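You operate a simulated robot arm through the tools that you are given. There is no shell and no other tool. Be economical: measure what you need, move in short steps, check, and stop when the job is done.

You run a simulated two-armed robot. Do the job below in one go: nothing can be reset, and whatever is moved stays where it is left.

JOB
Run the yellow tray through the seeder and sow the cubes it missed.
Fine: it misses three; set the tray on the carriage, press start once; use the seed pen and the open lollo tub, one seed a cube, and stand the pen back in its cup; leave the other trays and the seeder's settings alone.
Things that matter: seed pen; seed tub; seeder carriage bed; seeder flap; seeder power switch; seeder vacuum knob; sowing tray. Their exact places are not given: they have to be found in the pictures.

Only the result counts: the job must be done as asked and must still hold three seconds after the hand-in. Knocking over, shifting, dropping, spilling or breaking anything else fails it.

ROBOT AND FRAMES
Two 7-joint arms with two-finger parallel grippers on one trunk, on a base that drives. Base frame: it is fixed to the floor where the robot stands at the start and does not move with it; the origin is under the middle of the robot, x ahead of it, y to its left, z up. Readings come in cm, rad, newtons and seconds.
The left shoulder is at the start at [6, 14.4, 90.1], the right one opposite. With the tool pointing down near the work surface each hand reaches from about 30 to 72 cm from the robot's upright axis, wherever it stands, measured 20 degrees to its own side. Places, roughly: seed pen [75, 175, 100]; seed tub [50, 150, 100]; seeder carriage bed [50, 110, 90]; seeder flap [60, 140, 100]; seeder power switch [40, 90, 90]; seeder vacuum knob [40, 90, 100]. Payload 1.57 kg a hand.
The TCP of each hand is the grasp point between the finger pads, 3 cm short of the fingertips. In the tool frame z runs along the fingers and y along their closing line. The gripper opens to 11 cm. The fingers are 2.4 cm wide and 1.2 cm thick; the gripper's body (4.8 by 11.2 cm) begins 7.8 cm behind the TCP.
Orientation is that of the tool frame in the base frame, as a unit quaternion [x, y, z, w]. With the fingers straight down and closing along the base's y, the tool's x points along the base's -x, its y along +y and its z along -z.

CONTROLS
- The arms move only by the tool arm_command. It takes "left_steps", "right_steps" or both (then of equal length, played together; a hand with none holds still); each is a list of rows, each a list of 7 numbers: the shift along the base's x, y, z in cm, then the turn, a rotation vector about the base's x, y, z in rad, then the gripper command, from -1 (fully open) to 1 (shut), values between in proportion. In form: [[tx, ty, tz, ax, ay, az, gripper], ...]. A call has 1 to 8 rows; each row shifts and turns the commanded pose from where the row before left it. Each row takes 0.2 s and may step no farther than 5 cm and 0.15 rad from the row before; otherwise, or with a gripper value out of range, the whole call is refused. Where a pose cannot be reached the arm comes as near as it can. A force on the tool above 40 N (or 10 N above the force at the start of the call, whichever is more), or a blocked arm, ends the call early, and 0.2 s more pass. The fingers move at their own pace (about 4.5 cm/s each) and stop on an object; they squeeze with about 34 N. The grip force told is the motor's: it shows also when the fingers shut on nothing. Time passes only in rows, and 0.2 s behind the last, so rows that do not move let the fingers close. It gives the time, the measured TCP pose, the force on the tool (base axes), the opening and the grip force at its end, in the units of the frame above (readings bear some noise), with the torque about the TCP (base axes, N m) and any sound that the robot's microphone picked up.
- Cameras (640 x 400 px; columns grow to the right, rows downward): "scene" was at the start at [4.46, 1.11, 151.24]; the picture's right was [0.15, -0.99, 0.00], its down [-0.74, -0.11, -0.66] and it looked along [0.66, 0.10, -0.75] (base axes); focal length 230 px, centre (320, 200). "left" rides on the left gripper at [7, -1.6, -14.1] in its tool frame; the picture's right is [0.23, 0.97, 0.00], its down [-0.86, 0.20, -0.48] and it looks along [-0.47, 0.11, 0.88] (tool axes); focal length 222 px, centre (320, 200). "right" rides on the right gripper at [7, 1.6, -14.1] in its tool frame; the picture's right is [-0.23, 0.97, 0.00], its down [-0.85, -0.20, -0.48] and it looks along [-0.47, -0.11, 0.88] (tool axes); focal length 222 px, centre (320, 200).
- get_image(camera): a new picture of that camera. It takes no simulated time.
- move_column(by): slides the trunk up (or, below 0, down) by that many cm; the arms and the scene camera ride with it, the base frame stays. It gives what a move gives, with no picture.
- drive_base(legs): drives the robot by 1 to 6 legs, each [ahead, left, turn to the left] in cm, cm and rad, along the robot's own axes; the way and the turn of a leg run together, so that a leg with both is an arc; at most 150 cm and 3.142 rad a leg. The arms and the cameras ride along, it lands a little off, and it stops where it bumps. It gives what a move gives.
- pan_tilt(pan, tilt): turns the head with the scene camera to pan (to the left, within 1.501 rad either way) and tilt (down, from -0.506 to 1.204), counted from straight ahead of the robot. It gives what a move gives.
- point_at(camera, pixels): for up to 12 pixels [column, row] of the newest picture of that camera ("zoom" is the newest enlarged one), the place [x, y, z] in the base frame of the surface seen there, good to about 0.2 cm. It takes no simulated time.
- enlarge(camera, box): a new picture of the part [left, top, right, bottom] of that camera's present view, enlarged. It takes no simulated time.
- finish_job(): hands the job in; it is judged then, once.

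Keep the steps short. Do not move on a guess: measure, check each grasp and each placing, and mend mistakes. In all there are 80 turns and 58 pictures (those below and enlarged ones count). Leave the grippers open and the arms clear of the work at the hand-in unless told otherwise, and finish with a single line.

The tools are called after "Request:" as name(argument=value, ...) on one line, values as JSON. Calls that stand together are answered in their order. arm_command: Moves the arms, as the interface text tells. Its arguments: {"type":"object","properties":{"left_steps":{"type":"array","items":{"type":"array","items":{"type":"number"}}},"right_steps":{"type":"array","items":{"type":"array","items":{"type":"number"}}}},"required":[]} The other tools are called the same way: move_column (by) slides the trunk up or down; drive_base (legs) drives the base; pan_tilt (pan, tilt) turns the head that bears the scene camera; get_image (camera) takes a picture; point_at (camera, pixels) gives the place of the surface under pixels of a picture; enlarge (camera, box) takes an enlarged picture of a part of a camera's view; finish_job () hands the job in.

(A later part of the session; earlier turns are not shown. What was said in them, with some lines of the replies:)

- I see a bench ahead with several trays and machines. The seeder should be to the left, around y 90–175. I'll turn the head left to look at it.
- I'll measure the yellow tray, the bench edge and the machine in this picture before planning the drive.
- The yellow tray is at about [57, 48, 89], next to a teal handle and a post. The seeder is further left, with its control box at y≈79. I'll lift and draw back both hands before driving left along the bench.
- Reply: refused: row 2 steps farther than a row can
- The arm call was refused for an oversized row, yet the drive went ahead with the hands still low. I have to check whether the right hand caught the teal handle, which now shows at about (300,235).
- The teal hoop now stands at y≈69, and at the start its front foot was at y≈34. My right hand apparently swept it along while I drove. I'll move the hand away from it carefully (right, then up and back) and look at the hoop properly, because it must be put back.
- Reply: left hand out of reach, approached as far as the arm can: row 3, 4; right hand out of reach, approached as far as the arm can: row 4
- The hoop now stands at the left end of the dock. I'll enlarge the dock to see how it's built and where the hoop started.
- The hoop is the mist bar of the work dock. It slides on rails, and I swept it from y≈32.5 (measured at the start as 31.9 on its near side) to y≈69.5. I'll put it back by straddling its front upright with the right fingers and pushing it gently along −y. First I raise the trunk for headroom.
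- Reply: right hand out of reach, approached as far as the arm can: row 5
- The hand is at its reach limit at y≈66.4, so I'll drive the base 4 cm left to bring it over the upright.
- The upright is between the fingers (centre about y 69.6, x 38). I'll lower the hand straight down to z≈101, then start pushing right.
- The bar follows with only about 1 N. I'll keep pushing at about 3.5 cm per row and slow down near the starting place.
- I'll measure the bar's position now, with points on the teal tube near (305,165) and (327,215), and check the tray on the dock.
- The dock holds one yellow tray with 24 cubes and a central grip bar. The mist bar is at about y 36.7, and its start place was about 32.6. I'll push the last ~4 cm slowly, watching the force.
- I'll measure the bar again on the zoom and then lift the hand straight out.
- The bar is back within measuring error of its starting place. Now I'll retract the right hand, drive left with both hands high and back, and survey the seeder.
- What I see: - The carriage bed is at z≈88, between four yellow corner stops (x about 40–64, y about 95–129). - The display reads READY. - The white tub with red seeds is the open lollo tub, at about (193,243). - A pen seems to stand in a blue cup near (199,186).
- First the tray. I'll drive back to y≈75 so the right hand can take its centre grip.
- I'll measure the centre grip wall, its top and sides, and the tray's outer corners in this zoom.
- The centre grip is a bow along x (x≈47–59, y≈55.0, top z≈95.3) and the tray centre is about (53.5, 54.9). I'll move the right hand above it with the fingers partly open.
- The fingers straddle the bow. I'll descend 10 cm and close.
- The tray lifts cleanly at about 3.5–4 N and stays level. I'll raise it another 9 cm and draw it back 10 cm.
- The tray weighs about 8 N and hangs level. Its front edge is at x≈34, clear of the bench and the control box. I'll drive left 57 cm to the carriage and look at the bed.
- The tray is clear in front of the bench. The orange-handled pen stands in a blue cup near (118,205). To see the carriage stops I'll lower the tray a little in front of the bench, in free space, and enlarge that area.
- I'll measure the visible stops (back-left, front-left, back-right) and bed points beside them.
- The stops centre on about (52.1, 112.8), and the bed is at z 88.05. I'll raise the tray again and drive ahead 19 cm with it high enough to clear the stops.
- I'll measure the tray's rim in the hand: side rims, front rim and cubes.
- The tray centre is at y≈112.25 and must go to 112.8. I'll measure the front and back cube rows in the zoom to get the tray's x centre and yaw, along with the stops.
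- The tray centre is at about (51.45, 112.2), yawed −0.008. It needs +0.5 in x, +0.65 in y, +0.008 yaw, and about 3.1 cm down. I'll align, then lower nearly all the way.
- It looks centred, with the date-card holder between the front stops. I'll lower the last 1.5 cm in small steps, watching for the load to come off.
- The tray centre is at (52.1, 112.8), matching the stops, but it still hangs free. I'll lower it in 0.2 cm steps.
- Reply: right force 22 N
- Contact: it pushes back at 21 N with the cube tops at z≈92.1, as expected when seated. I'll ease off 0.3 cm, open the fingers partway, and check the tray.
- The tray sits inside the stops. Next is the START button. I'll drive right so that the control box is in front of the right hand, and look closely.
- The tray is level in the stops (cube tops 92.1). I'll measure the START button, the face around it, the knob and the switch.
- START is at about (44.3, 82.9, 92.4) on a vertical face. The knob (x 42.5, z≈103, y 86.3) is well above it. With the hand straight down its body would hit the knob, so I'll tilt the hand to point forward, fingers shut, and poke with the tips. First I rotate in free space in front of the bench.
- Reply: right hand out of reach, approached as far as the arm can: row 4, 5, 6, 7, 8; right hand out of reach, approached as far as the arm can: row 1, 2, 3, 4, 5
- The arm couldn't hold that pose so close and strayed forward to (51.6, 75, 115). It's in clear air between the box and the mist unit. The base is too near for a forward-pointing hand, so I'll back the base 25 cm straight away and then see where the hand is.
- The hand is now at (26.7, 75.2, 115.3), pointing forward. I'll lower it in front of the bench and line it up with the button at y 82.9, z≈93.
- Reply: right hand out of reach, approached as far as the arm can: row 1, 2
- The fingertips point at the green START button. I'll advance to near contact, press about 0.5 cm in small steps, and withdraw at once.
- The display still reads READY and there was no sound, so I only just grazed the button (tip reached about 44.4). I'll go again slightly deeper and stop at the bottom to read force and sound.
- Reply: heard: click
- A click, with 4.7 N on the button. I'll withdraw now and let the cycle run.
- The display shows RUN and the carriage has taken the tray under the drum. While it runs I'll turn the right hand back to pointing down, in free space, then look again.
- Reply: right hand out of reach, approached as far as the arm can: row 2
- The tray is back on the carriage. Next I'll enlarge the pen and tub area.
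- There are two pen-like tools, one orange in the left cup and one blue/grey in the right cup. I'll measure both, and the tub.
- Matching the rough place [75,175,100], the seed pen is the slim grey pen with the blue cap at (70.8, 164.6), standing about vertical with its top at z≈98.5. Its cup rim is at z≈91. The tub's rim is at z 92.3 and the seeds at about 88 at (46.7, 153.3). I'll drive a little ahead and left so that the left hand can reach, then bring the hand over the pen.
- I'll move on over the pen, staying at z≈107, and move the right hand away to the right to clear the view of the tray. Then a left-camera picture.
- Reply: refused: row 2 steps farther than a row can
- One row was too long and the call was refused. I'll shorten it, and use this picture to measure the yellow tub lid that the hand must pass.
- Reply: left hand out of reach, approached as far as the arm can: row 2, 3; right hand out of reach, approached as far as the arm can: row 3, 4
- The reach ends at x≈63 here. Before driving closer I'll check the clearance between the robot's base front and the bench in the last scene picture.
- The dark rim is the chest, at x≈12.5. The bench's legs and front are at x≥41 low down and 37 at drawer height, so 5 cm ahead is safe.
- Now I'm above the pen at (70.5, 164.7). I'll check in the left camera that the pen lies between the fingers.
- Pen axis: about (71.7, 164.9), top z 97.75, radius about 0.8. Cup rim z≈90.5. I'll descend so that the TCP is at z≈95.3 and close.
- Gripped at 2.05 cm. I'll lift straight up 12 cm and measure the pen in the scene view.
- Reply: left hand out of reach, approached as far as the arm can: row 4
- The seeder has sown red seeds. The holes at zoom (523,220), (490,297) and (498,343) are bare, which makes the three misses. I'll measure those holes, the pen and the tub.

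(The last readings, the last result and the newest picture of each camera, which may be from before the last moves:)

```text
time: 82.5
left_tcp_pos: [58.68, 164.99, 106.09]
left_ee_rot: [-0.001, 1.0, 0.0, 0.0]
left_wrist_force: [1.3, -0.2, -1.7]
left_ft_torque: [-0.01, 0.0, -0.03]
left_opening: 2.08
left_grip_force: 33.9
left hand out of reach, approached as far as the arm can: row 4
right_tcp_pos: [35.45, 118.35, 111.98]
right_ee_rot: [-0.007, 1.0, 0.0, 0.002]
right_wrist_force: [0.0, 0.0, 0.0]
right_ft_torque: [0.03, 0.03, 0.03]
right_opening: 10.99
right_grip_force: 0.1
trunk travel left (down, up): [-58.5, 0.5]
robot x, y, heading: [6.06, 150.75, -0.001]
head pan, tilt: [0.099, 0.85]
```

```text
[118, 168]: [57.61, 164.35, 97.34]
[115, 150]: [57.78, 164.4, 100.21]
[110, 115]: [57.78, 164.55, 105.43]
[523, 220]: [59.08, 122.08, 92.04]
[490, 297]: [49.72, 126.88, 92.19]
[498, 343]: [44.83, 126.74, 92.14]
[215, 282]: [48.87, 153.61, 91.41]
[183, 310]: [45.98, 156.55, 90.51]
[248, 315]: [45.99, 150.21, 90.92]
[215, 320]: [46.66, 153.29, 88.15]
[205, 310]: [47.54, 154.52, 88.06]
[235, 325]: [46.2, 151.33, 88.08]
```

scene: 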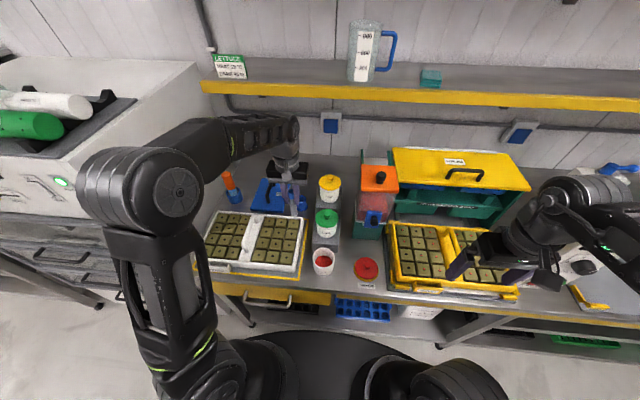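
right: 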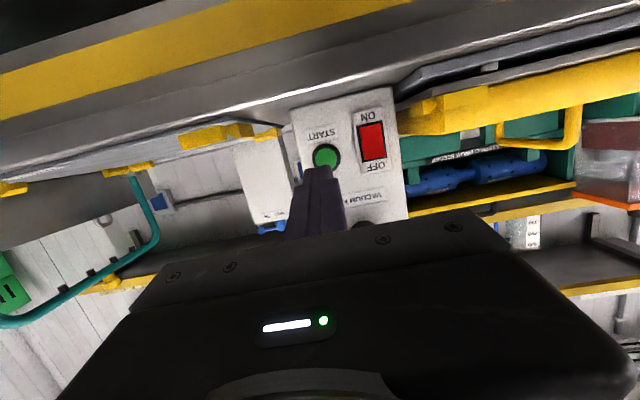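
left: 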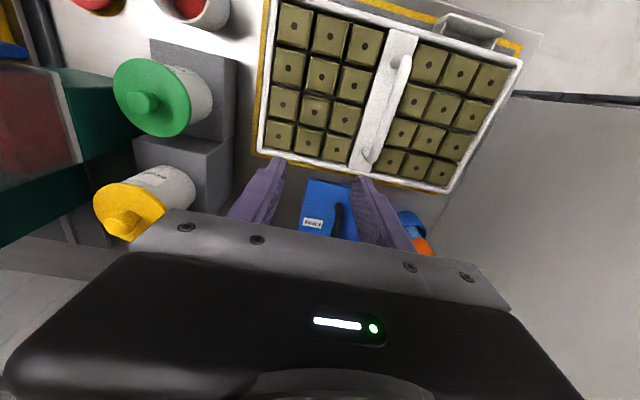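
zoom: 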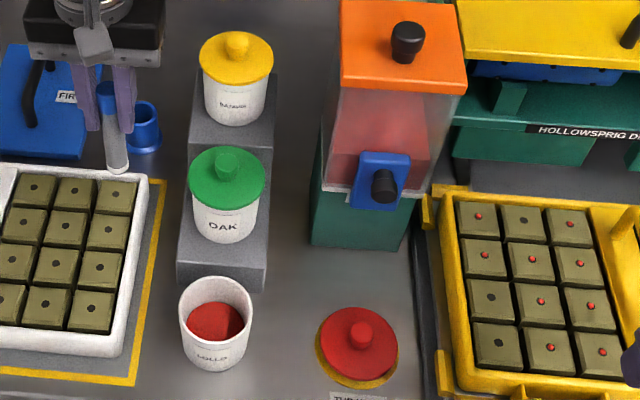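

Pen tip: about TCP + (0, −0.35, −9.2). Tub: centre (46.0, 153.2), rim z 92.3, seed surface 88.1. I'll move back in x first, clear of the lidded tubs, then over the lollo tub.

Request:
arm_command(left_steps=[[-4, 0, 0, 0, 0, 0, 1], [-4, 0, 0, 0, 0, 0, 1], [-4.7, 0, 0, 0, 0, 0, 1], [0, -4, 0, 0, 0, 0, 1], [0, -4, 0, 0, 0, 0, 1], [0, -3.4, 0, 0, 0, 0, 1], [0, 0, 0, 0, 0, 0, 1]])

Request:
enlarge(camera="left", box=[200, 60, 440, 220])

```text
time: 84.1
left_tcp_pos: [45.89, 153.59, 106.37]
left_ee_rot: [-0.001, 1.0, 0.0, 0.001]
left_wrist_force: [-0.8, 0.8, -1.0]
left_ft_torque: [-0.01, 0.0, 0.0]
left_opening: 2.07
left_grip_force: 34.1
right_tcp_pos: [35.21, 118.4, 112.03]
right_ee_rot: [-0.006, 1.0, -0.002, 0.003]
right_wrist_force: [-0.6, -0.1, -0.4]
right_ft_torque: [0.02, 0.01, 0.01]
right_opening: 11.0
right_grip_force: 0.1
trunk travel left (down, up): [-58.5, 0.5]
robot x, y, heading: [6.77, 150.45, 0.004]
head pan, tilt: [0.099, 0.85]
```

```text
2.50 times, centred on (320, 140) of left
```

zoom: 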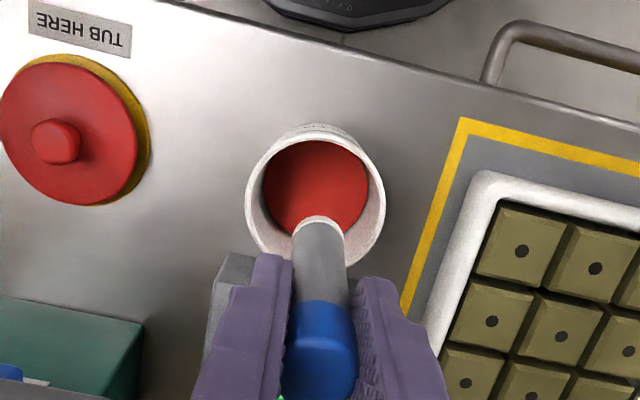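

I'll verify the geometry from this camera: tip edge, tub rim and seeds.

Request:
point_at(camera="zoom", pixels=[[318, 220], [297, 232], [342, 232], [318, 245], [252, 200], [379, 205], [318, 131], [318, 145], [315, 190], [275, 185], [362, 185]])

```text
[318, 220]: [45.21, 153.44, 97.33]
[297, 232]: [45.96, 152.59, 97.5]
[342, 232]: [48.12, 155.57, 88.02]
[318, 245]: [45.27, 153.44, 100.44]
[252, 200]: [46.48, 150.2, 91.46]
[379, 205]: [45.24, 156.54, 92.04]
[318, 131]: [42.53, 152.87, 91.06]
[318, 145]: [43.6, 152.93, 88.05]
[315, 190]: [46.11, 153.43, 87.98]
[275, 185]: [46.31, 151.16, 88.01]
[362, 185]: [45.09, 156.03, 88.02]
```

The pen is over the tub's centre. I'll descend so that the tip goes about 0.6 cm into the seeds (down 9.7 cm), slowly at the end.

Request:
arm_command(left_steps=[[0, 0, -4, 0, 0, 0, 1], [0, 0, -3, 0, 0, 0, 1], [0, 0, -1.5, 0, 0, 0, 1], [0, 0, -0.7, 0, 0, 0, 1], [0, 0, -0.5, 0, 0, 0, 1], [0, 0, 0, 0, 0, 0, 1]])

```text
time: 85.5
left_tcp_pos: [45.93, 153.48, 96.71]
left_ee_rot: [0.0, 1.0, 0.0, 0.0]
left_wrist_force: [0.8, -0.7, 0.0]
left_ft_torque: [-0.05, 0.04, -0.01]
left_opening: 2.04
left_grip_force: 33.8
right_tcp_pos: [35.34, 118.43, 111.94]
right_ee_rot: [-0.006, 1.0, -0.001, 0.002]
right_wrist_force: [-0.7, 0.7, -0.3]
right_ft_torque: [-0.01, 0.0, 0.0]
right_opening: 11.0
right_grip_force: 0.1
trunk travel left (down, up): [-58.5, 0.5]
robot x, y, heading: [6.53, 150.24, 0.004]
head pan, tilt: [0.099, 0.85]
```

No force or sound. I'll raise it again and look at the tip for a seed.

Request:
arm_command(left_steps=[[0, 0, 1, 0, 0, 0, 1], [0, 0, 3, 0, 0, 0, 1], [0, 0, 4, 0, 0, 0, 1], [0, 0, 1.6, 0, 0, 0, 1], [0, 0, 0, 0, 0, 0, 1]])

Request:
enlarge(camera="scene", box=[292, 185, 372, 285])

```text
time: 86.7
left_tcp_pos: [45.98, 153.68, 106.2]
left_ee_rot: [-0.001, 1.0, 0.0, 0.0]
left_wrist_force: [0.5, 0.4, -0.8]
left_ft_torque: [0.04, -0.02, 0.0]
left_opening: 2.09
left_grip_force: 34.4
right_tcp_pos: [35.34, 118.2, 112.1]
right_ee_rot: [-0.006, 1.0, -0.001, 0.002]
right_wrist_force: [-0.5, -0.3, 0.0]
right_ft_torque: [-0.03, 0.01, -0.01]
right_opening: 11.0
right_grip_force: 0.1
trunk travel left (down, up): [-58.5, 0.5]
robot x, y, heading: [7.05, 150.61, 0.001]
head pan, tilt: [0.099, 0.85]
```

```text
4.00 times, centred on (332, 235) of scene
```

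zoom: 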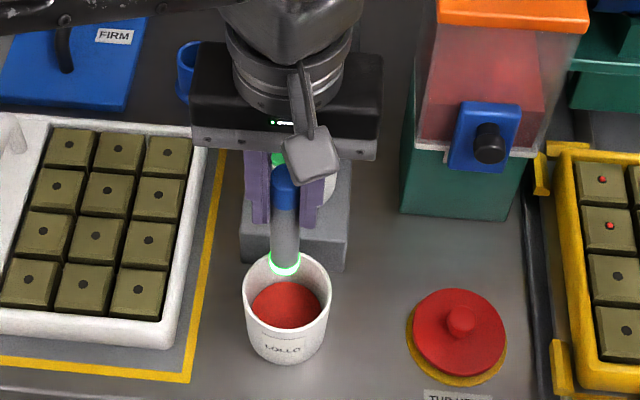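

The tip glows green, so the pen has picked a seed. I'll drive right 27 cm to bring the pen over the tray's left columns. The path at x≈46, tip z≈97, is clear.

Request:
drive_base(legs=[[0, -27, 0]])

```text
time: 88.6
left_tcp_pos: [45.98, 127.26, 106.25]
left_ee_rot: [-0.004, 1.0, 0.001, 0.0]
left_wrist_force: [0.4, -1.3, -0.7]
left_ft_torque: [0.04, 0.0, 0.04]
left_opening: 2.06
left_grip_force: 34.0
right_tcp_pos: [35.62, 91.71, 112.03]
right_ee_rot: [-0.01, 1.0, -0.001, 0.003]
right_wrist_force: [-0.5, -0.3, -1.0]
right_ft_torque: [0.02, 0.0, -0.02]
right_opening: 11.0
right_grip_force: 0.1
trunk travel left (down, up): [-58.5, 0.5]
robot x, y, heading: [6.69, 123.75, 0.008]
head pan, tilt: [0.099, 0.85]
```

Tip is at about (46.1, 127.1, 97.1), and the front-left hole is at (44.8, 126.7, 92.1). I'll align and lower to about 1 cm above, then verify.

Request:
arm_command(left_steps=[[-1.25, -0.45, -1, 0, 0, 0, 1], [0, 0, -2, 0, 0, 0, 1], [0, 0, -0.9, 0, 0, 0, 1], [0, 0, 0, 0, 0, 0, 1]])

Request:
enlarge(camera="left", box=[230, 70, 420, 210])

```text
time: 89.6
left_tcp_pos: [44.81, 126.73, 102.58]
left_ee_rot: [-0.004, 1.0, -0.001, 0.004]
left_wrist_force: [2.2, 3.1, 26.6]
left_ft_torque: [0.57, -0.41, -0.01]
left_opening: 2.06
left_grip_force: 34.0
right_tcp_pos: [35.52, 91.87, 112.08]
right_ee_rot: [-0.01, 1.0, -0.003, 0.002]
right_wrist_force: [0.0, -0.2, -0.3]
right_ft_torque: [0.03, 0.03, -0.01]
right_opening: 10.99
right_grip_force: 0.1
trunk travel left (down, up): [-58.5, 0.5]
robot x, y, heading: [6.76, 123.65, 0.006]
head pan, tilt: [0.099, 0.85]
```

```text
2.86 times, centred on (325, 140) of left
```

zoom: 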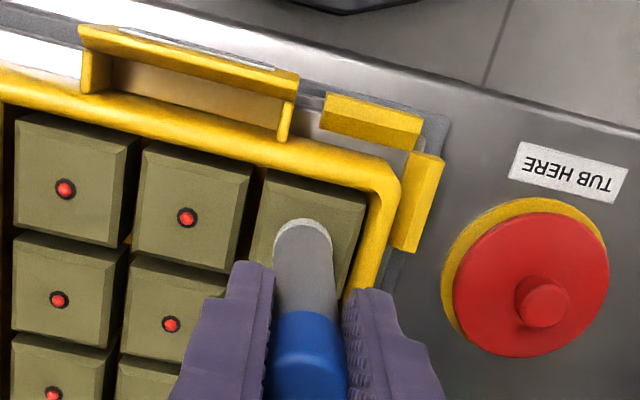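

Contact came earlier than expected (26 N), so the pen has a thin nozzle reaching about 10.4 cm below the TCP. The green glow is off, so the seed was released. I'll lift straight up and look at the cube.

Request:
arm_command(left_steps=[[0, 0, 1, 0, 0, 0, 1], [0, 0, 2.5, 0, 0, 0, 1], [2, 3, 0, 0, 0, 0, 1], [0, 4, 0, 0, 0, 0, 1], [0, 0, 0, 0, 0, 0, 1]])

Request:
enlarge(camera="left", box=[130, 20, 370, 180])

```text
time: 90.8
left_tcp_pos: [46.9, 133.58, 105.81]
left_ee_rot: [-0.003, 1.0, 0.002, 0.0]
left_wrist_force: [0.4, -0.5, -0.9]
left_ft_torque: [0.02, -0.01, 0.03]
left_opening: 2.08
left_grip_force: 33.9
right_tcp_pos: [35.71, 91.87, 112.02]
right_ee_rot: [-0.01, 1.0, 0.0, 0.002]
right_wrist_force: [0.4, 0.1, 0.2]
right_ft_torque: [0.0, 0.0, 0.02]
right_opening: 10.97
right_grip_force: 0.0
trunk travel left (down, up): [-58.5, 0.5]
robot x, y, heading: [6.63, 123.89, 0.007]
head pan, tilt: [0.099, 0.85]
```

```text
2.50 times, centred on (250, 100) of left
```

zoom: 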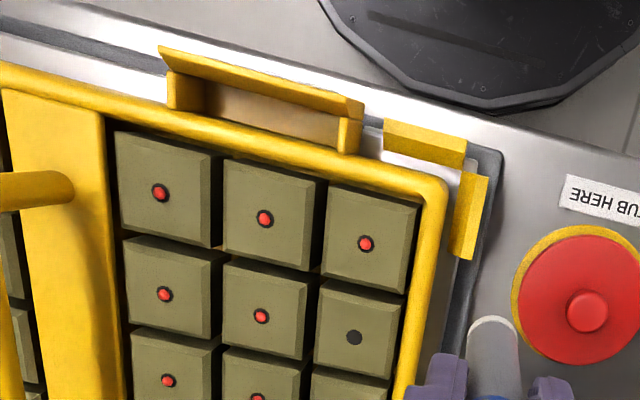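

The front-left cube now carries one seed. I'll check the other holes' coordinates in this view, then go back to the tub for the next seed (drive left 20 cm).

Request:
point_at(camera="zoom", pixels=[[353, 338], [366, 243], [585, 305]])

Request:
drive_base(legs=[[0, 20, 0]])

```text
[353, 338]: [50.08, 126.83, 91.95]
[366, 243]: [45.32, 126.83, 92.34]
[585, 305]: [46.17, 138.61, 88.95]
```

```text
time: 92.4
left_tcp_pos: [46.7, 153.42, 105.91]
left_ee_rot: [-0.003, 1.0, 0.0, 0.001]
left_wrist_force: [0.2, 0.6, -0.8]
left_ft_torque: [0.03, 0.0, 0.0]
left_opening: 2.08
left_grip_force: 33.9
right_tcp_pos: [35.47, 111.73, 111.92]
right_ee_rot: [-0.01, 1.0, -0.002, 0.003]
right_wrist_force: [-1.3, 0.0, -0.4]
right_ft_torque: [-0.04, 0.01, 0.02]
right_opening: 11.03
right_grip_force: 0.0
trunk travel left (down, up): [-58.5, 0.5]
robot x, y, heading: [6.78, 143.37, 0.006]
head pan, tilt: [0.099, 0.85]
```

TCP is at (46.7, 153.4). I'll correct 0.75 cm in x, dip to TCP z≈96.9 as before, and rise.

Request:
arm_command(left_steps=[[-0.75, 0.1, 0, 0, 0, 0, 1], [0, 0, -3.5, 0, 0, 0, 1], [0, 0, -3, 0, 0, 0, 1], [0, 0, -1.5, 0, 0, 0, 1], [0, 0, -1.0, 0, 0, 0, 1], [0, 0, 0, 0, 0, 0, 1]])

Request:
arm_command(left_steps=[[0, 0, 1, 0, 0, 0, 1], [0, 0, 3, 0, 0, 0, 1], [0, 0, 4, 0, 0, 0, 1], [0, 0, 1.2, 0, 0, 0, 1], [0, 0, 0, 0, 0, 0, 1]])

Request:
enlarge(camera="left", box=[230, 60, 410, 210])

```text
time: 93.8
left_tcp_pos: [45.86, 153.33, 96.81]
left_ee_rot: [-0.005, 1.0, 0.0, 0.0]
left_wrist_force: [0.0, 0.0, -0.2]
left_ft_torque: [-0.02, -0.03, 0.01]
left_opening: 2.07
left_grip_force: 34.1
right_tcp_pos: [35.51, 111.71, 112.14]
right_ee_rot: [-0.01, 1.0, 0.0, 0.002]
right_wrist_force: [0.8, 0.0, -1.1]
right_ft_torque: [0.01, -0.01, 0.0]
right_opening: 11.0
right_grip_force: 0.0
trunk travel left (down, up): [-58.5, 0.5]
robot x, y, heading: [6.26, 143.26, 0.007]
head pan, tilt: [0.099, 0.85]
```

```text
time: 95.0
left_tcp_pos: [45.98, 153.48, 106.23]
left_ee_rot: [-0.003, 1.0, -0.001, 0.0]
left_wrist_force: [-0.3, 0.3, -0.7]
left_ft_torque: [0.05, -0.03, 0.01]
left_opening: 2.06
left_grip_force: 33.4
right_tcp_pos: [35.39, 111.6, 111.98]
right_ee_rot: [-0.009, 1.0, -0.001, 0.003]
right_wrist_force: [-0.3, -0.7, -0.5]
right_ft_torque: [0.03, -0.01, -0.03]
right_opening: 11.0
right_grip_force: 0.0
trunk travel left (down, up): [-58.5, 0.5]
robot x, y, heading: [6.4, 143.63, 0.005]
head pan, tilt: [0.099, 0.85]
```

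```text
2.67 times, centred on (320, 135) of left
```

zoom: 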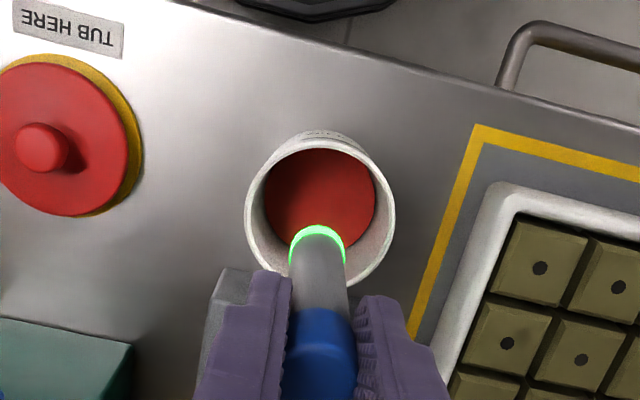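

It glows green again. I'll drive right 26.6 cm to the next cube (hole at about (49.8, 126.8)).

Request:
drive_base(legs=[[0, -26.6, 0]])

```text
time: 96.9
left_tcp_pos: [46.16, 126.91, 106.27]
left_ee_rot: [-0.004, 1.0, 0.0, -0.001]
left_wrist_force: [-0.8, -0.8, -0.2]
left_ft_torque: [0.06, -0.01, 0.01]
left_opening: 2.05
left_grip_force: 33.5
right_tcp_pos: [35.66, 85.19, 111.99]
right_ee_rot: [-0.01, 1.0, -0.001, 0.003]
right_wrist_force: [-0.1, 0.1, 0.0]
right_ft_torque: [0.05, -0.01, -0.01]
right_opening: 11.02
right_grip_force: 0.0
trunk travel left (down, up): [-58.5, 0.5]
robot x, y, heading: [6.84, 116.95, 0.007]
head pan, tilt: [0.099, 0.85]
```

I move +3.55 in x over the hole, then down to just above contact (TCP ≈103) and the last bit in small steps.

Request:
arm_command(left_steps=[[3.55, -0.1, 0, 0, 0, 0, 1], [0, 0, 0, 0, 0, 0, 1], [0, 0, -2, 0, 0, 0, 1], [0, 0, -1.2, 0, 0, 0, 1], [0, 0, -0.25, 0, 0, 0, 1], [0, 0, -0.2, 0, 0, 0, 1]])

```text
time: 98.3
left_tcp_pos: [49.78, 126.79, 102.62]
left_ee_rot: [-0.003, 1.0, 0.0, 0.002]
left_wrist_force: [1.8, 0.7, 28.5]
left_ft_torque: [0.03, -0.34, 0.03]
left_opening: 2.05
left_grip_force: 34.1
right_tcp_pos: [35.52, 85.05, 112.14]
right_ee_rot: [-0.01, 1.0, 0.0, 0.003]
right_wrist_force: [0.0, 0.2, -0.1]
right_ft_torque: [0.0, 0.02, -0.02]
right_opening: 11.0
right_grip_force: 0.1
trunk travel left (down, up): [-58.5, 0.5]
robot x, y, heading: [6.44, 117.11, 0.005]
head pan, tilt: [0.099, 0.85]
```

Same contact as before (28 N at TCP 102.6). I'll lift, go back in x, and drive left to the tub for the third seed.

Request:
arm_command(left_steps=[[0, 0, 1, 0, 0, 0, 1], [0, 0, 2.6, 0, 0, 0, 1], [-3.8, 0.1, 0, 0, 0, 0, 1], [0, 0, 0, 0, 0, 0, 1]])

Request:
drive_base(legs=[[0, 26.7, 0]])

```text
time: 99.3
left_tcp_pos: [46.03, 126.9, 106.02]
left_ee_rot: [-0.004, 1.0, 0.0, 0.0]
left_wrist_force: [0.7, 0.1, -0.8]
left_ft_torque: [0.04, 0.03, 0.0]
left_opening: 2.04
left_grip_force: 34.2
right_tcp_pos: [35.82, 85.15, 111.96]
right_ee_rot: [-0.01, 1.0, -0.001, 0.002]
right_wrist_force: [0.0, -0.4, -0.8]
right_ft_torque: [0.0, 0.01, 0.02]
right_opening: 11.01
right_grip_force: 0.0
trunk travel left (down, up): [-58.5, 0.5]
robot x, y, heading: [6.65, 117.15, 0.008]
head pan, tilt: [0.099, 0.85]
```

```text
time: 101.2
left_tcp_pos: [45.81, 152.94, 106.17]
left_ee_rot: [-0.005, 1.0, 0.0, 0.0]
left_wrist_force: [1.1, 0.2, -0.3]
left_ft_torque: [-0.04, 0.02, 0.0]
left_opening: 2.02
left_grip_force: 34.1
right_tcp_pos: [35.39, 111.09, 112.01]
right_ee_rot: [-0.01, 1.0, -0.002, 0.002]
right_wrist_force: [-0.2, 0.4, -0.3]
right_ft_torque: [-0.02, 0.02, -0.03]
right_opening: 11.0
right_grip_force: 0.1
trunk travel left (down, up): [-58.5, 0.5]
robot x, y, heading: [6.7, 142.87, 0.011]
head pan, tilt: [0.099, 0.85]
```

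I'll correct y by +0.5, dip to TCP z≈96.9, rise, and look at the glow.

Request:
arm_command(left_steps=[[0.1, 0.5, 0, 0, 0, 0, 1], [0, 0, -3.8, 0, 0, 0, 1], [0, 0, -3, 0, 0, 0, 1], [0, 0, -1.5, 0, 0, 0, 1], [0, 0, -1.0, 0, 0, 0, 1], [0, 0, 0, 0, 0, 0, 1]])

Request:
arm_command(left_steps=[[0, 0, 1, 0, 0, 0, 1], [0, 0, 3, 0, 0, 0, 1], [0, 0, 4, 0, 0, 0, 1], [0, 0, 1.2, 0, 0, 0, 1], [0, 0, 0, 0, 0, 0, 1]])

Request:
enlarge(camera="scene", box=[290, 165, 490, 315])

```text
time: 102.5
left_tcp_pos: [45.84, 153.47, 96.83]
left_ee_rot: [-0.005, 1.0, 0.0, 0.0]
left_wrist_force: [-0.5, -0.6, -0.8]
left_ft_torque: [-0.02, -0.02, 0.01]
left_opening: 2.01
left_grip_force: 33.7
right_tcp_pos: [35.51, 110.92, 112.13]
right_ee_rot: [-0.01, 1.0, 0.0, 0.003]
right_wrist_force: [-0.6, 0.3, 0.0]
right_ft_torque: [0.03, 0.02, 0.0]
right_opening: 11.02
right_grip_force: 0.0
trunk travel left (down, up): [-58.5, 0.5]
robot x, y, heading: [6.51, 142.68, 0.012]
head pan, tilt: [0.099, 0.85]
```

```text
time: 103.8
left_tcp_pos: [45.86, 153.39, 106.18]
left_ee_rot: [-0.004, 1.0, 0.0, 0.001]
left_wrist_force: [0.5, -0.3, -1.6]
left_ft_torque: [0.01, 0.02, -0.01]
left_opening: 2.04
left_grip_force: 34.3
right_tcp_pos: [35.61, 111.05, 112.12]
right_ee_rot: [-0.011, 1.0, 0.0, 0.003]
right_wrist_force: [-0.6, 0.1, 0.3]
right_ft_torque: [0.02, -0.02, 0.01]
right_opening: 10.97
right_grip_force: 0.1
trunk travel left (down, up): [-58.5, 0.5]
robot x, y, heading: [6.12, 142.71, 0.006]
head pan, tilt: [0.099, 0.85]
```

```text
2.67 times, centred on (390, 240) of scene
```

zoom: 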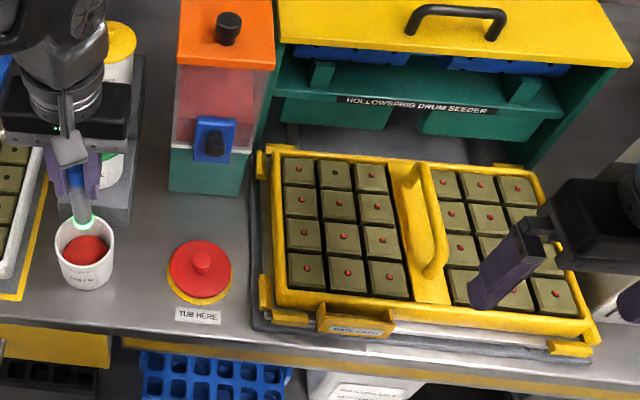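

Both front cubes are sown and the pen glows. Only the back one, at zoom (335,171), is left. I'll measure it and the nearby seeder parts for clearance.

Request:
point_at(camera="zoom", pixels=[[335, 171], [301, 169], [370, 173], [340, 44], [285, 38], [340, 98], [360, 118], [270, 66], [215, 142], [248, 188]])

Request:
drive_base(legs=[[0, -26.7, 0]])

```text
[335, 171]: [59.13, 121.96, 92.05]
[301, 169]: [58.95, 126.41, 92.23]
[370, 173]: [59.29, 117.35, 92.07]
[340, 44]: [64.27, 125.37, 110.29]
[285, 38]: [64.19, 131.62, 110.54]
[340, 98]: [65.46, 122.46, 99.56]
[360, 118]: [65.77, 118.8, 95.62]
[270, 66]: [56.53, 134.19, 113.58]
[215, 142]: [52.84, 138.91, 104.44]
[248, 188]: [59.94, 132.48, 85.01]
```

```text
time: 105.6
left_tcp_pos: [46.14, 126.55, 106.24]
left_ee_rot: [-0.003, 1.0, 0.001, 0.0]
left_wrist_force: [0.2, 0.2, -1.0]
left_ft_torque: [0.04, 0.0, -0.02]
left_opening: 2.04
left_grip_force: 34.1
right_tcp_pos: [35.74, 84.34, 111.96]
right_ee_rot: [-0.009, 1.0, -0.001, 0.002]
right_wrist_force: [0.0, -0.5, -0.3]
right_ft_torque: [0.06, 0.0, -0.01]
right_opening: 11.01
right_grip_force: 0.1
trunk travel left (down, up): [-58.5, 0.5]
robot x, y, heading: [6.91, 115.94, 0.01]
head pan, tilt: [0.099, 0.85]
```

The drum hood's front edge is at x 64.2, z 110, close to where an upright wrist would go. I'll tilt the hand 0.25 rad so that the pen points slightly forward and the wrist stays back. The tip then sits 2.57 cm ahead of and 10.1 cm below the TCP, so the TCP goes to (56.5, 122.0).

Request:
arm_command(left_steps=[[0, 0, 0, 0, -0.13, 0, 1], [0, 0, 0, 0, -0.12, 0, 1], [3.5, -1.5, 0, 0, 0, 0, 1], [3.5, -1.5, 0, 0, 0, 0, 1], [3.4, -1.5, 0, 0, 0, 0, 1], [0, 0, -1.5, 0, 0, 0, 1], [0, 0, -1, 0, 0, 0, 1], [0, 0, 0, 0, 0, 0, 1]])

Request:
enlarge(camera="left", box=[230, 70, 420, 210])

```text
time: 107.4
left_tcp_pos: [56.32, 122.28, 103.82]
left_ee_rot: [-0.003, 0.992, -0.001, 0.125]
left_wrist_force: [-0.1, -0.7, -0.7]
left_ft_torque: [0.02, 0.01, 0.0]
left_opening: 2.04
left_grip_force: 33.9
right_tcp_pos: [35.53, 84.38, 112.07]
right_ee_rot: [-0.008, 1.0, -0.002, 0.003]
right_wrist_force: [0.0, -0.4, 0.4]
right_ft_torque: [-0.02, 0.0, -0.03]
right_opening: 11.01
right_grip_force: 0.1
trunk travel left (down, up): [-58.5, 0.5]
robot x, y, heading: [6.5, 116.43, 0.002]
head pan, tilt: [0.099, 0.85]
```

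```text
2.86 times, centred on (325, 140) of left
```

zoom: 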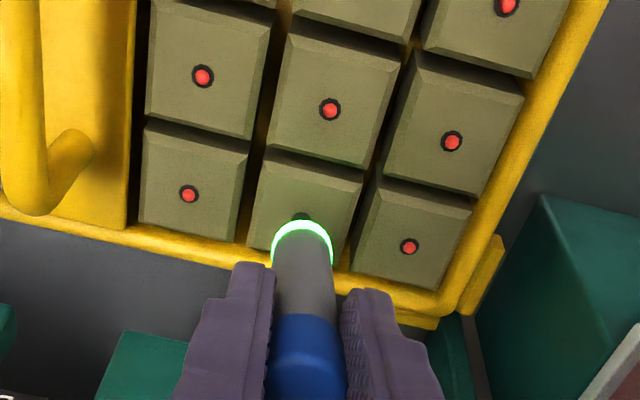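

The glowing tip sits right behind the bare hole. I'll correct by +0.2 in x and −0.2 in y and lower to contact in small steps.

Request:
arm_command(left_steps=[[0.2, -0.2, 0, 0, 0, 0, 1], [0, 0, -0.9, 0, 0, 0, 1], [0, 0, -0.35, 0, 0, 0, 1], [0, 0, -0.25, 0, 0, 0, 1], [0, 0, -0.2, 0, 0, 0, 1]])

```text
time: 108.6
left_tcp_pos: [56.72, 121.95, 102.35]
left_ee_rot: [-0.003, 0.992, -0.002, 0.13]
left_wrist_force: [-0.3, 1.9, 26.7]
left_ft_torque: [0.18, -0.6, 0.07]
left_opening: 2.04
left_grip_force: 34.5
right_tcp_pos: [35.43, 84.36, 112.0]
right_ee_rot: [-0.009, 1.0, -0.001, 0.002]
right_wrist_force: [-0.5, 0.2, 0.0]
right_ft_torque: [-0.01, 0.01, 0.01]
right_opening: 11.02
right_grip_force: 0.0
trunk travel left (down, up): [-58.5, 0.5]
robot x, y, heading: [6.9, 116.29, 0.006]
head pan, tilt: [0.099, 0.85]
```

Contact at 27 N. I'll lift straight up, come back in x, untilt the hand, and check the cube from the left camera.

Request:
arm_command(left_steps=[[0, 0, 1, 0, 0, 0, 1], [0, 0, 2.6, 0, 0, 0, 1], [-3.4, 1.5, 0, 0, 0, 0, 1], [-3.5, 1.5, 0, 0, 0, 0, 1], [-3.5, 1.5, 0, 0, 0.1, 0, 1], [0, 0, 0, 0, 0.15, 0, 1], [0, 0, 0, 0, 0, 0, 1]])

Request:
drive_base(legs=[[0, 20, 0]])

Request:
enlarge(camera="scene", box=[280, 150, 500, 315])

```text
time: 110.2
left_tcp_pos: [46.54, 126.54, 105.77]
left_ee_rot: [-0.003, 1.0, -0.001, -0.001]
left_wrist_force: [0.5, -0.3, -0.1]
left_ft_torque: [-0.02, -0.01, -0.02]
left_opening: 2.04
left_grip_force: 33.6
right_tcp_pos: [35.6, 84.37, 112.1]
right_ee_rot: [-0.009, 1.0, -0.001, 0.003]
right_wrist_force: [-0.7, -0.4, 0.3]
right_ft_torque: [-0.04, 0.0, 0.0]
right_opening: 10.99
right_grip_force: 0.0
trunk travel left (down, up): [-58.5, 0.5]
robot x, y, heading: [6.63, 116.11, 0.013]
head pan, tilt: [0.099, 0.85]
```

```text
time: 111.8
left_tcp_pos: [46.43, 146.57, 105.6]
left_ee_rot: [-0.003, 1.0, 0.0, 0.0]
left_wrist_force: [0.1, 0.3, -1.1]
left_ft_torque: [-0.03, -0.02, -0.02]
left_opening: 2.02
left_grip_force: 33.7
right_tcp_pos: [35.46, 104.45, 112.02]
right_ee_rot: [-0.009, 1.0, -0.002, 0.003]
right_wrist_force: [0.1, 0.8, 0.8]
right_ft_torque: [0.0, 0.01, 0.01]
right_opening: 11.02
right_grip_force: 0.1
trunk travel left (down, up): [-58.5, 0.5]
robot x, y, heading: [6.38, 136.27, 0.005]
head pan, tilt: [0.099, 0.85]
```

```text
2.42 times, centred on (390, 232) of scene
```

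zoom: 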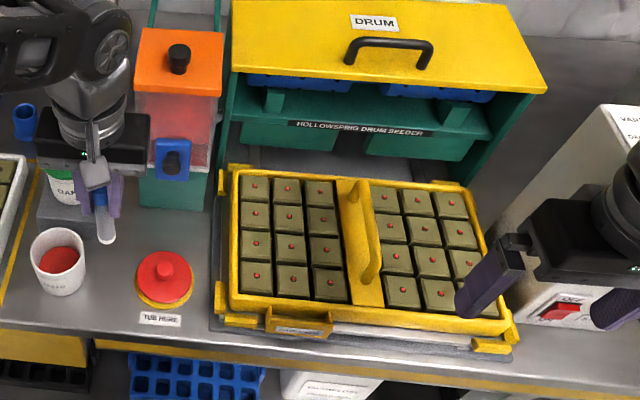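

All twelve cubes in the left half now carry a seed, including the three missed ones. Next the pen goes back. I'll drive left 14 cm so the left hand faces the cup as it did at pick-up.

Request:
drive_base(legs=[[0, 14, 0]])

Request:
arm_command(left_steps=[[0, 4, 0, 0, 0, 0, 1], [4, 0, 0, 0, 0, 0, 1], [4, 0, 0, 0, 0, 0, 1], [4, 0, 0, 0, 0, 0, 1], [4, 0, 0, 0, 0, 0, 1], [4, 0, -0.5, 0, 0, 0, 1], [3, 0, -0.5, 0, 0, 0, 1], [0, 0, 0, 0, 0, 0, 1]])

```text
time: 113.2
left_tcp_pos: [46.21, 160.9, 105.59]
left_ee_rot: [-0.003, 1.0, 0.0, 0.0]
left_wrist_force: [0.4, -0.1, 0.0]
left_ft_torque: [-0.04, 0.02, 0.01]
left_opening: 2.04
left_grip_force: 33.8
right_tcp_pos: [35.53, 118.83, 112.09]
right_ee_rot: [-0.01, 1.0, -0.001, 0.003]
right_wrist_force: [0.6, -0.3, 0.4]
right_ft_torque: [0.0, -0.03, 0.0]
right_opening: 11.01
right_grip_force: 0.0
trunk travel left (down, up): [-58.5, 0.5]
robot x, y, heading: [6.08, 150.62, 0.006]
head pan, tilt: [0.099, 0.85]
```

```text
time: 115.0
left_tcp_pos: [68.86, 164.73, 104.59]
left_ee_rot: [-0.004, 1.0, 0.0, 0.0]
left_wrist_force: [0.1, -0.3, -0.8]
left_ft_torque: [-0.01, 0.01, -0.02]
left_opening: 2.03
left_grip_force: 33.6
right_tcp_pos: [35.49, 118.62, 112.05]
right_ee_rot: [-0.01, 1.0, -0.002, 0.003]
right_wrist_force: [0.3, 0.4, -0.1]
right_ft_torque: [-0.01, -0.04, 0.05]
right_opening: 11.0
right_grip_force: 0.0
trunk travel left (down, up): [-58.5, 0.5]
robot x, y, heading: [6.6, 150.37, 0.006]
head pan, tilt: [0.099, 0.85]
```

I move the last 2.6 cm in x to above the cup and verify with a picture.

Request:
arm_command(left_steps=[[2.6, 0.1, 0, 0, 0, 0, 1], [0, 0, 0, 0, 0, 0, 1]])

Request:
enlarge(camera="left", box=[230, 70, 420, 210])

```text
time: 115.6
left_tcp_pos: [71.41, 165.07, 104.57]
left_ee_rot: [-0.003, 1.0, 0.0, 0.001]
left_wrist_force: [0.0, -0.4, -0.5]
left_ft_torque: [-0.01, 0.01, 0.02]
left_opening: 2.02
left_grip_force: 33.8
right_tcp_pos: [35.34, 118.82, 112.02]
right_ee_rot: [-0.009, 1.0, -0.001, 0.003]
right_wrist_force: [0.9, 0.3, -0.8]
right_ft_torque: [-0.03, 0.02, -0.02]
right_opening: 11.0
right_grip_force: 0.1
trunk travel left (down, up): [-58.5, 0.5]
robot x, y, heading: [6.4, 150.79, 0.004]
head pan, tilt: [0.099, 0.85]
```

```text
2.86 times, centred on (325, 140) of left
```

zoom: 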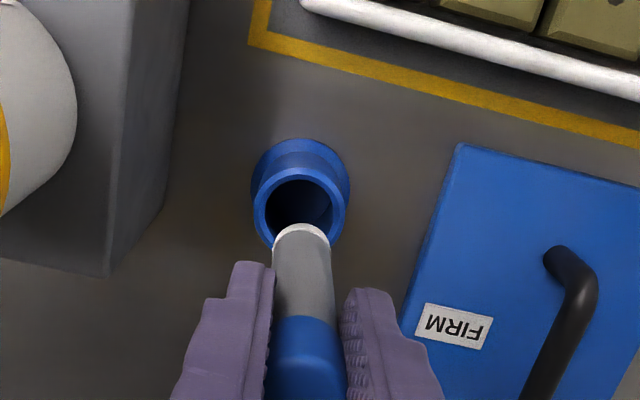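

Request:
point_at(camera="zoom", pixels=[[300, 172], [259, 208], [342, 212], [300, 180], [300, 228], [302, 260], [320, 240], [266, 190], [335, 190]])

```text
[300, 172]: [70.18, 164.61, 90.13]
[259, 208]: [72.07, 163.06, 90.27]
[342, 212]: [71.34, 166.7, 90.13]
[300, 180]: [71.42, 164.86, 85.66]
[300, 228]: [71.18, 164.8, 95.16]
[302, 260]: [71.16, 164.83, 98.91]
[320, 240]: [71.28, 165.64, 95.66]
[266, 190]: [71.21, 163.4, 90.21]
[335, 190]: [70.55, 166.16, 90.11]
```

The pen axis (about (72.0, 164.85)) coincides with the cup's centre (about (71.9, 164.85)). I'll lower 8.9 cm into the cup.

Request:
arm_command(left_steps=[[0, 0, -2.5, 0, 0, 0, 1], [0, 0, -2, 0, 0, 0, 1], [0, 0, -2, 0, 0, 0, 1], [0, 0, -1.5, 0, 0, 0, 1], [0, 0, -0.7, 0, 0, 0, 1], [0, 0, 0, 0, 0, 0, 1]])

```text
time: 116.5
left_tcp_pos: [72.2, 164.82, 98.37]
left_ee_rot: [-0.004, 1.0, -0.002, 0.009]
left_wrist_force: [-5.0, 0.9, 18.3]
left_ft_torque: [-0.08, 0.29, 0.0]
left_opening: 2.05
left_grip_force: 33.9
right_tcp_pos: [35.32, 118.64, 112.02]
right_ee_rot: [-0.009, 1.0, 0.0, 0.003]
right_wrist_force: [-0.8, -0.3, 0.9]
right_ft_torque: [0.02, -0.02, 0.0]
right_opening: 11.01
right_grip_force: 0.2
trunk travel left (down, up): [-58.5, 0.5]
robot x, y, heading: [6.51, 150.57, 0.009]
head pan, tilt: [0.099, 0.85]
stopped in row 4 (left hand): the force on the tool passed its limit at 68 N (the readings are from after the stop); the commanded pose is now the measured one
```

It was stopped at TCP z 98.4 by 68 N, with a −x push. The pen caught in the cup about 2 cm down. I'll ease up 1 cm and look at the cup's state.

Request:
arm_command(left_steps=[[-0.4, 0, 1.2, 0, 0, 0, 1], [-0.2, 0, 0, 0, 0, 0, 1], [0, 0, 0, 0, 0, 0, 1]])

Request:
enlarge(camera="left", box=[230, 70, 420, 210])

```text
time: 117.3
left_tcp_pos: [71.5, 164.83, 99.3]
left_ee_rot: [-0.005, 1.0, -0.001, 0.005]
left_wrist_force: [-0.6, -0.2, -0.8]
left_ft_torque: [0.02, 0.02, -0.04]
left_opening: 2.05
left_grip_force: 33.8
right_tcp_pos: [35.4, 118.71, 112.09]
right_ee_rot: [-0.009, 1.0, 0.0, 0.002]
right_wrist_force: [0.1, 0.4, -0.2]
right_ft_torque: [0.01, -0.01, -0.01]
right_opening: 11.02
right_grip_force: 0.1
trunk travel left (down, up): [-58.5, 0.5]
robot x, y, heading: [6.67, 150.46, 0.005]
head pan, tilt: [0.099, 0.85]
```

```text
2.86 times, centred on (325, 140) of left
```

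zoom: 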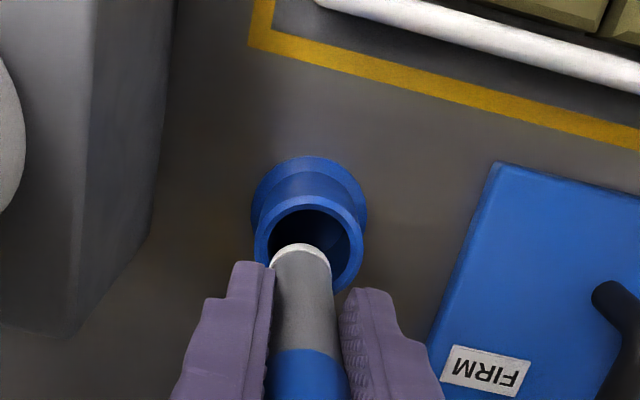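

The cup stands untouched. I'll measure the rim circle and the pen again.

Request:
point_at(camera="zoom", pixels=[[312, 202], [262, 235], [357, 240], [355, 262], [300, 247], [301, 256], [302, 290], [318, 262], [280, 262], [328, 258], [272, 262]])

```text
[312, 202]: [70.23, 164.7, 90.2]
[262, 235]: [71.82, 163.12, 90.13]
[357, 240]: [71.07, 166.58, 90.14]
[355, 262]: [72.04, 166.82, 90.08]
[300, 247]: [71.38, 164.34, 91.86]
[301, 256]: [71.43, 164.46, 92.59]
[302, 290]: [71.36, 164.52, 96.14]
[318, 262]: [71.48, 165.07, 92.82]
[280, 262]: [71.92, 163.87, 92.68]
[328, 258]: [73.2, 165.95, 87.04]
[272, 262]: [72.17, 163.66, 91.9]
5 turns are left
```

The pen axis (about (72.3, 164.55)) is off the cup centre (about (71.9, 164.95)). I'll shift −0.4 in x and +0.35 in y, then lower 3.6 cm gently.

Request:
arm_command(left_steps=[[-0.4, 0.35, 0, 0, 0, 0, 1], [0, 0, 0, 0, 0, 0, 1], [0, 0, -0.9, 0, 0, 0, 1], [0, 0, -0.9, 0, 0, 0, 1], [0, 0, -0.9, 0, 0, 0, 1], [0, 0, -0.7, 0, 0, 0, 1], [0, 0, -0.2, 0, 0, 0, 1]])

```text
time: 118.9
left_tcp_pos: [71.25, 165.23, 95.56]
left_ee_rot: [-0.005, 1.0, 0.0, 0.006]
left_wrist_force: [0.7, 0.7, -0.6]
left_ft_torque: [-0.01, -0.01, 0.0]
left_opening: 2.03
left_grip_force: 34.6
right_tcp_pos: [35.5, 118.71, 112.02]
right_ee_rot: [-0.009, 1.0, -0.001, 0.002]
right_wrist_force: [0.4, -0.2, 0.1]
right_ft_torque: [0.02, 0.01, 0.01]
right_opening: 10.98
right_grip_force: 0.0
trunk travel left (down, up): [-58.5, 0.5]
robot x, y, heading: [6.69, 150.64, 0.002]
head pan, tilt: [0.099, 0.85]
4 turns are left
```

The pen is fully in at the pick-up height (95.56) with no force on it. I'll release it, opening to about 5.5 cm, and rise straight up 10 cm.

Request:
arm_command(left_steps=[[0, 0, 0, 0, 0, 0, 0.6], [0, 0, 0, 0, 0, 0, 0.2], [0, 0, 0, 0, 0, 0, 0], [0, 0, 0, 0, 0, 0, 0], [0, 0, 3, 0, 0, 0, 0], [0, 0, 3.5, 0, 0, 0, 0], [0, 0, 3.5, 0, 0, 0, 0], [-2, 0, 0, 0, 0, 0, 0]])

Request:
enlarge(camera="left", box=[200, 80, 440, 240])

```text
time: 120.7
left_tcp_pos: [69.03, 165.4, 105.73]
left_ee_rot: [-0.004, 1.0, -0.001, 0.006]
left_wrist_force: [0.3, 0.3, 0.2]
left_ft_torque: [-0.02, -0.03, -0.01]
left_opening: 5.52
left_grip_force: 0.1
right_tcp_pos: [35.46, 118.7, 112.02]
right_ee_rot: [-0.01, 1.0, -0.002, 0.003]
right_wrist_force: [-0.3, 0.1, 0.0]
right_ft_torque: [0.0, -0.04, -0.01]
right_opening: 10.97
right_grip_force: 0.2
trunk travel left (down, up): [-58.5, 0.5]
robot x, y, heading: [6.38, 150.41, 0.01]
head pan, tilt: [0.099, 0.85]
```

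```text
2.50 times, centred on (320, 160) of left
3 turns are left
```

zoom: 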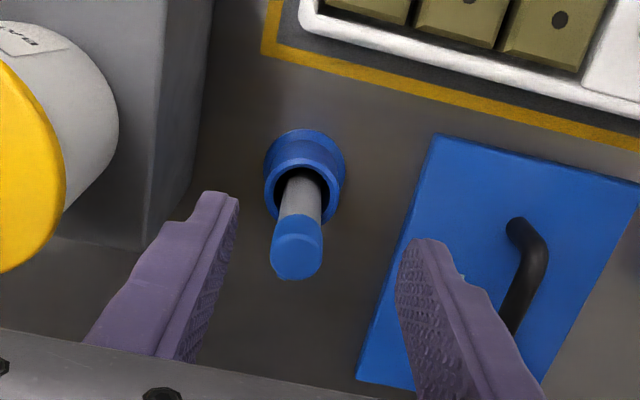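

The pen stands upright in its cup. I'll draw the left hand back clear of the bench with the gripper open, and pull the right hand back too.

Request:
arm_command(left_steps=[[-4, 1, 0, 0, 0, 0, 0], [-4.5, 1, 0, 0, 0, 0, 0], [-4.5, 1, 1, 0, 0, 0, -0.5], [-4.5, 1, 1, 0, 0, 0, -1], [-4.5, 1, 1, 0, 0, 0, -1], [-4.5, 1, 0, 0, 0, 0, -1], [-4.5, 1, 0, 0, 0, 0, -1], [0, 0, 0, 0, 0, 0, -1]])

```text
time: 122.5
left_tcp_pos: [38.49, 172.2, 108.39]
left_ee_rot: [-0.004, 1.0, -0.001, 0.005]
left_wrist_force: [0.5, -0.2, -0.2]
left_ft_torque: [0.02, 0.0, -0.01]
left_opening: 10.98
left_grip_force: 0.1
right_tcp_pos: [35.51, 118.61, 112.03]
right_ee_rot: [-0.009, 1.0, -0.001, 0.002]
right_wrist_force: [1.2, -0.5, 0.5]
right_ft_torque: [0.01, -0.01, -0.02]
right_opening: 11.0
right_grip_force: 0.1
trunk travel left (down, up): [-58.5, 0.5]
robot x, y, heading: [6.64, 150.43, 0.005]
head pan, tilt: [0.099, 0.85]
2 turns are left
```

Both hands are open and well above the work, so I'm handing in.

Request:
finish_job()

```text
The job is handed in.
```

The yellow tray went through the seeder on one registered start press (an earlier touch didn't trigger it), the three missed cubes got one lollo seed each, and the pen is back in its cup; one front-right cube stayed hidden in my last check, and I knocked the dock's mist bar about 37 cm while driving and pushed it back to within about 1 cm.
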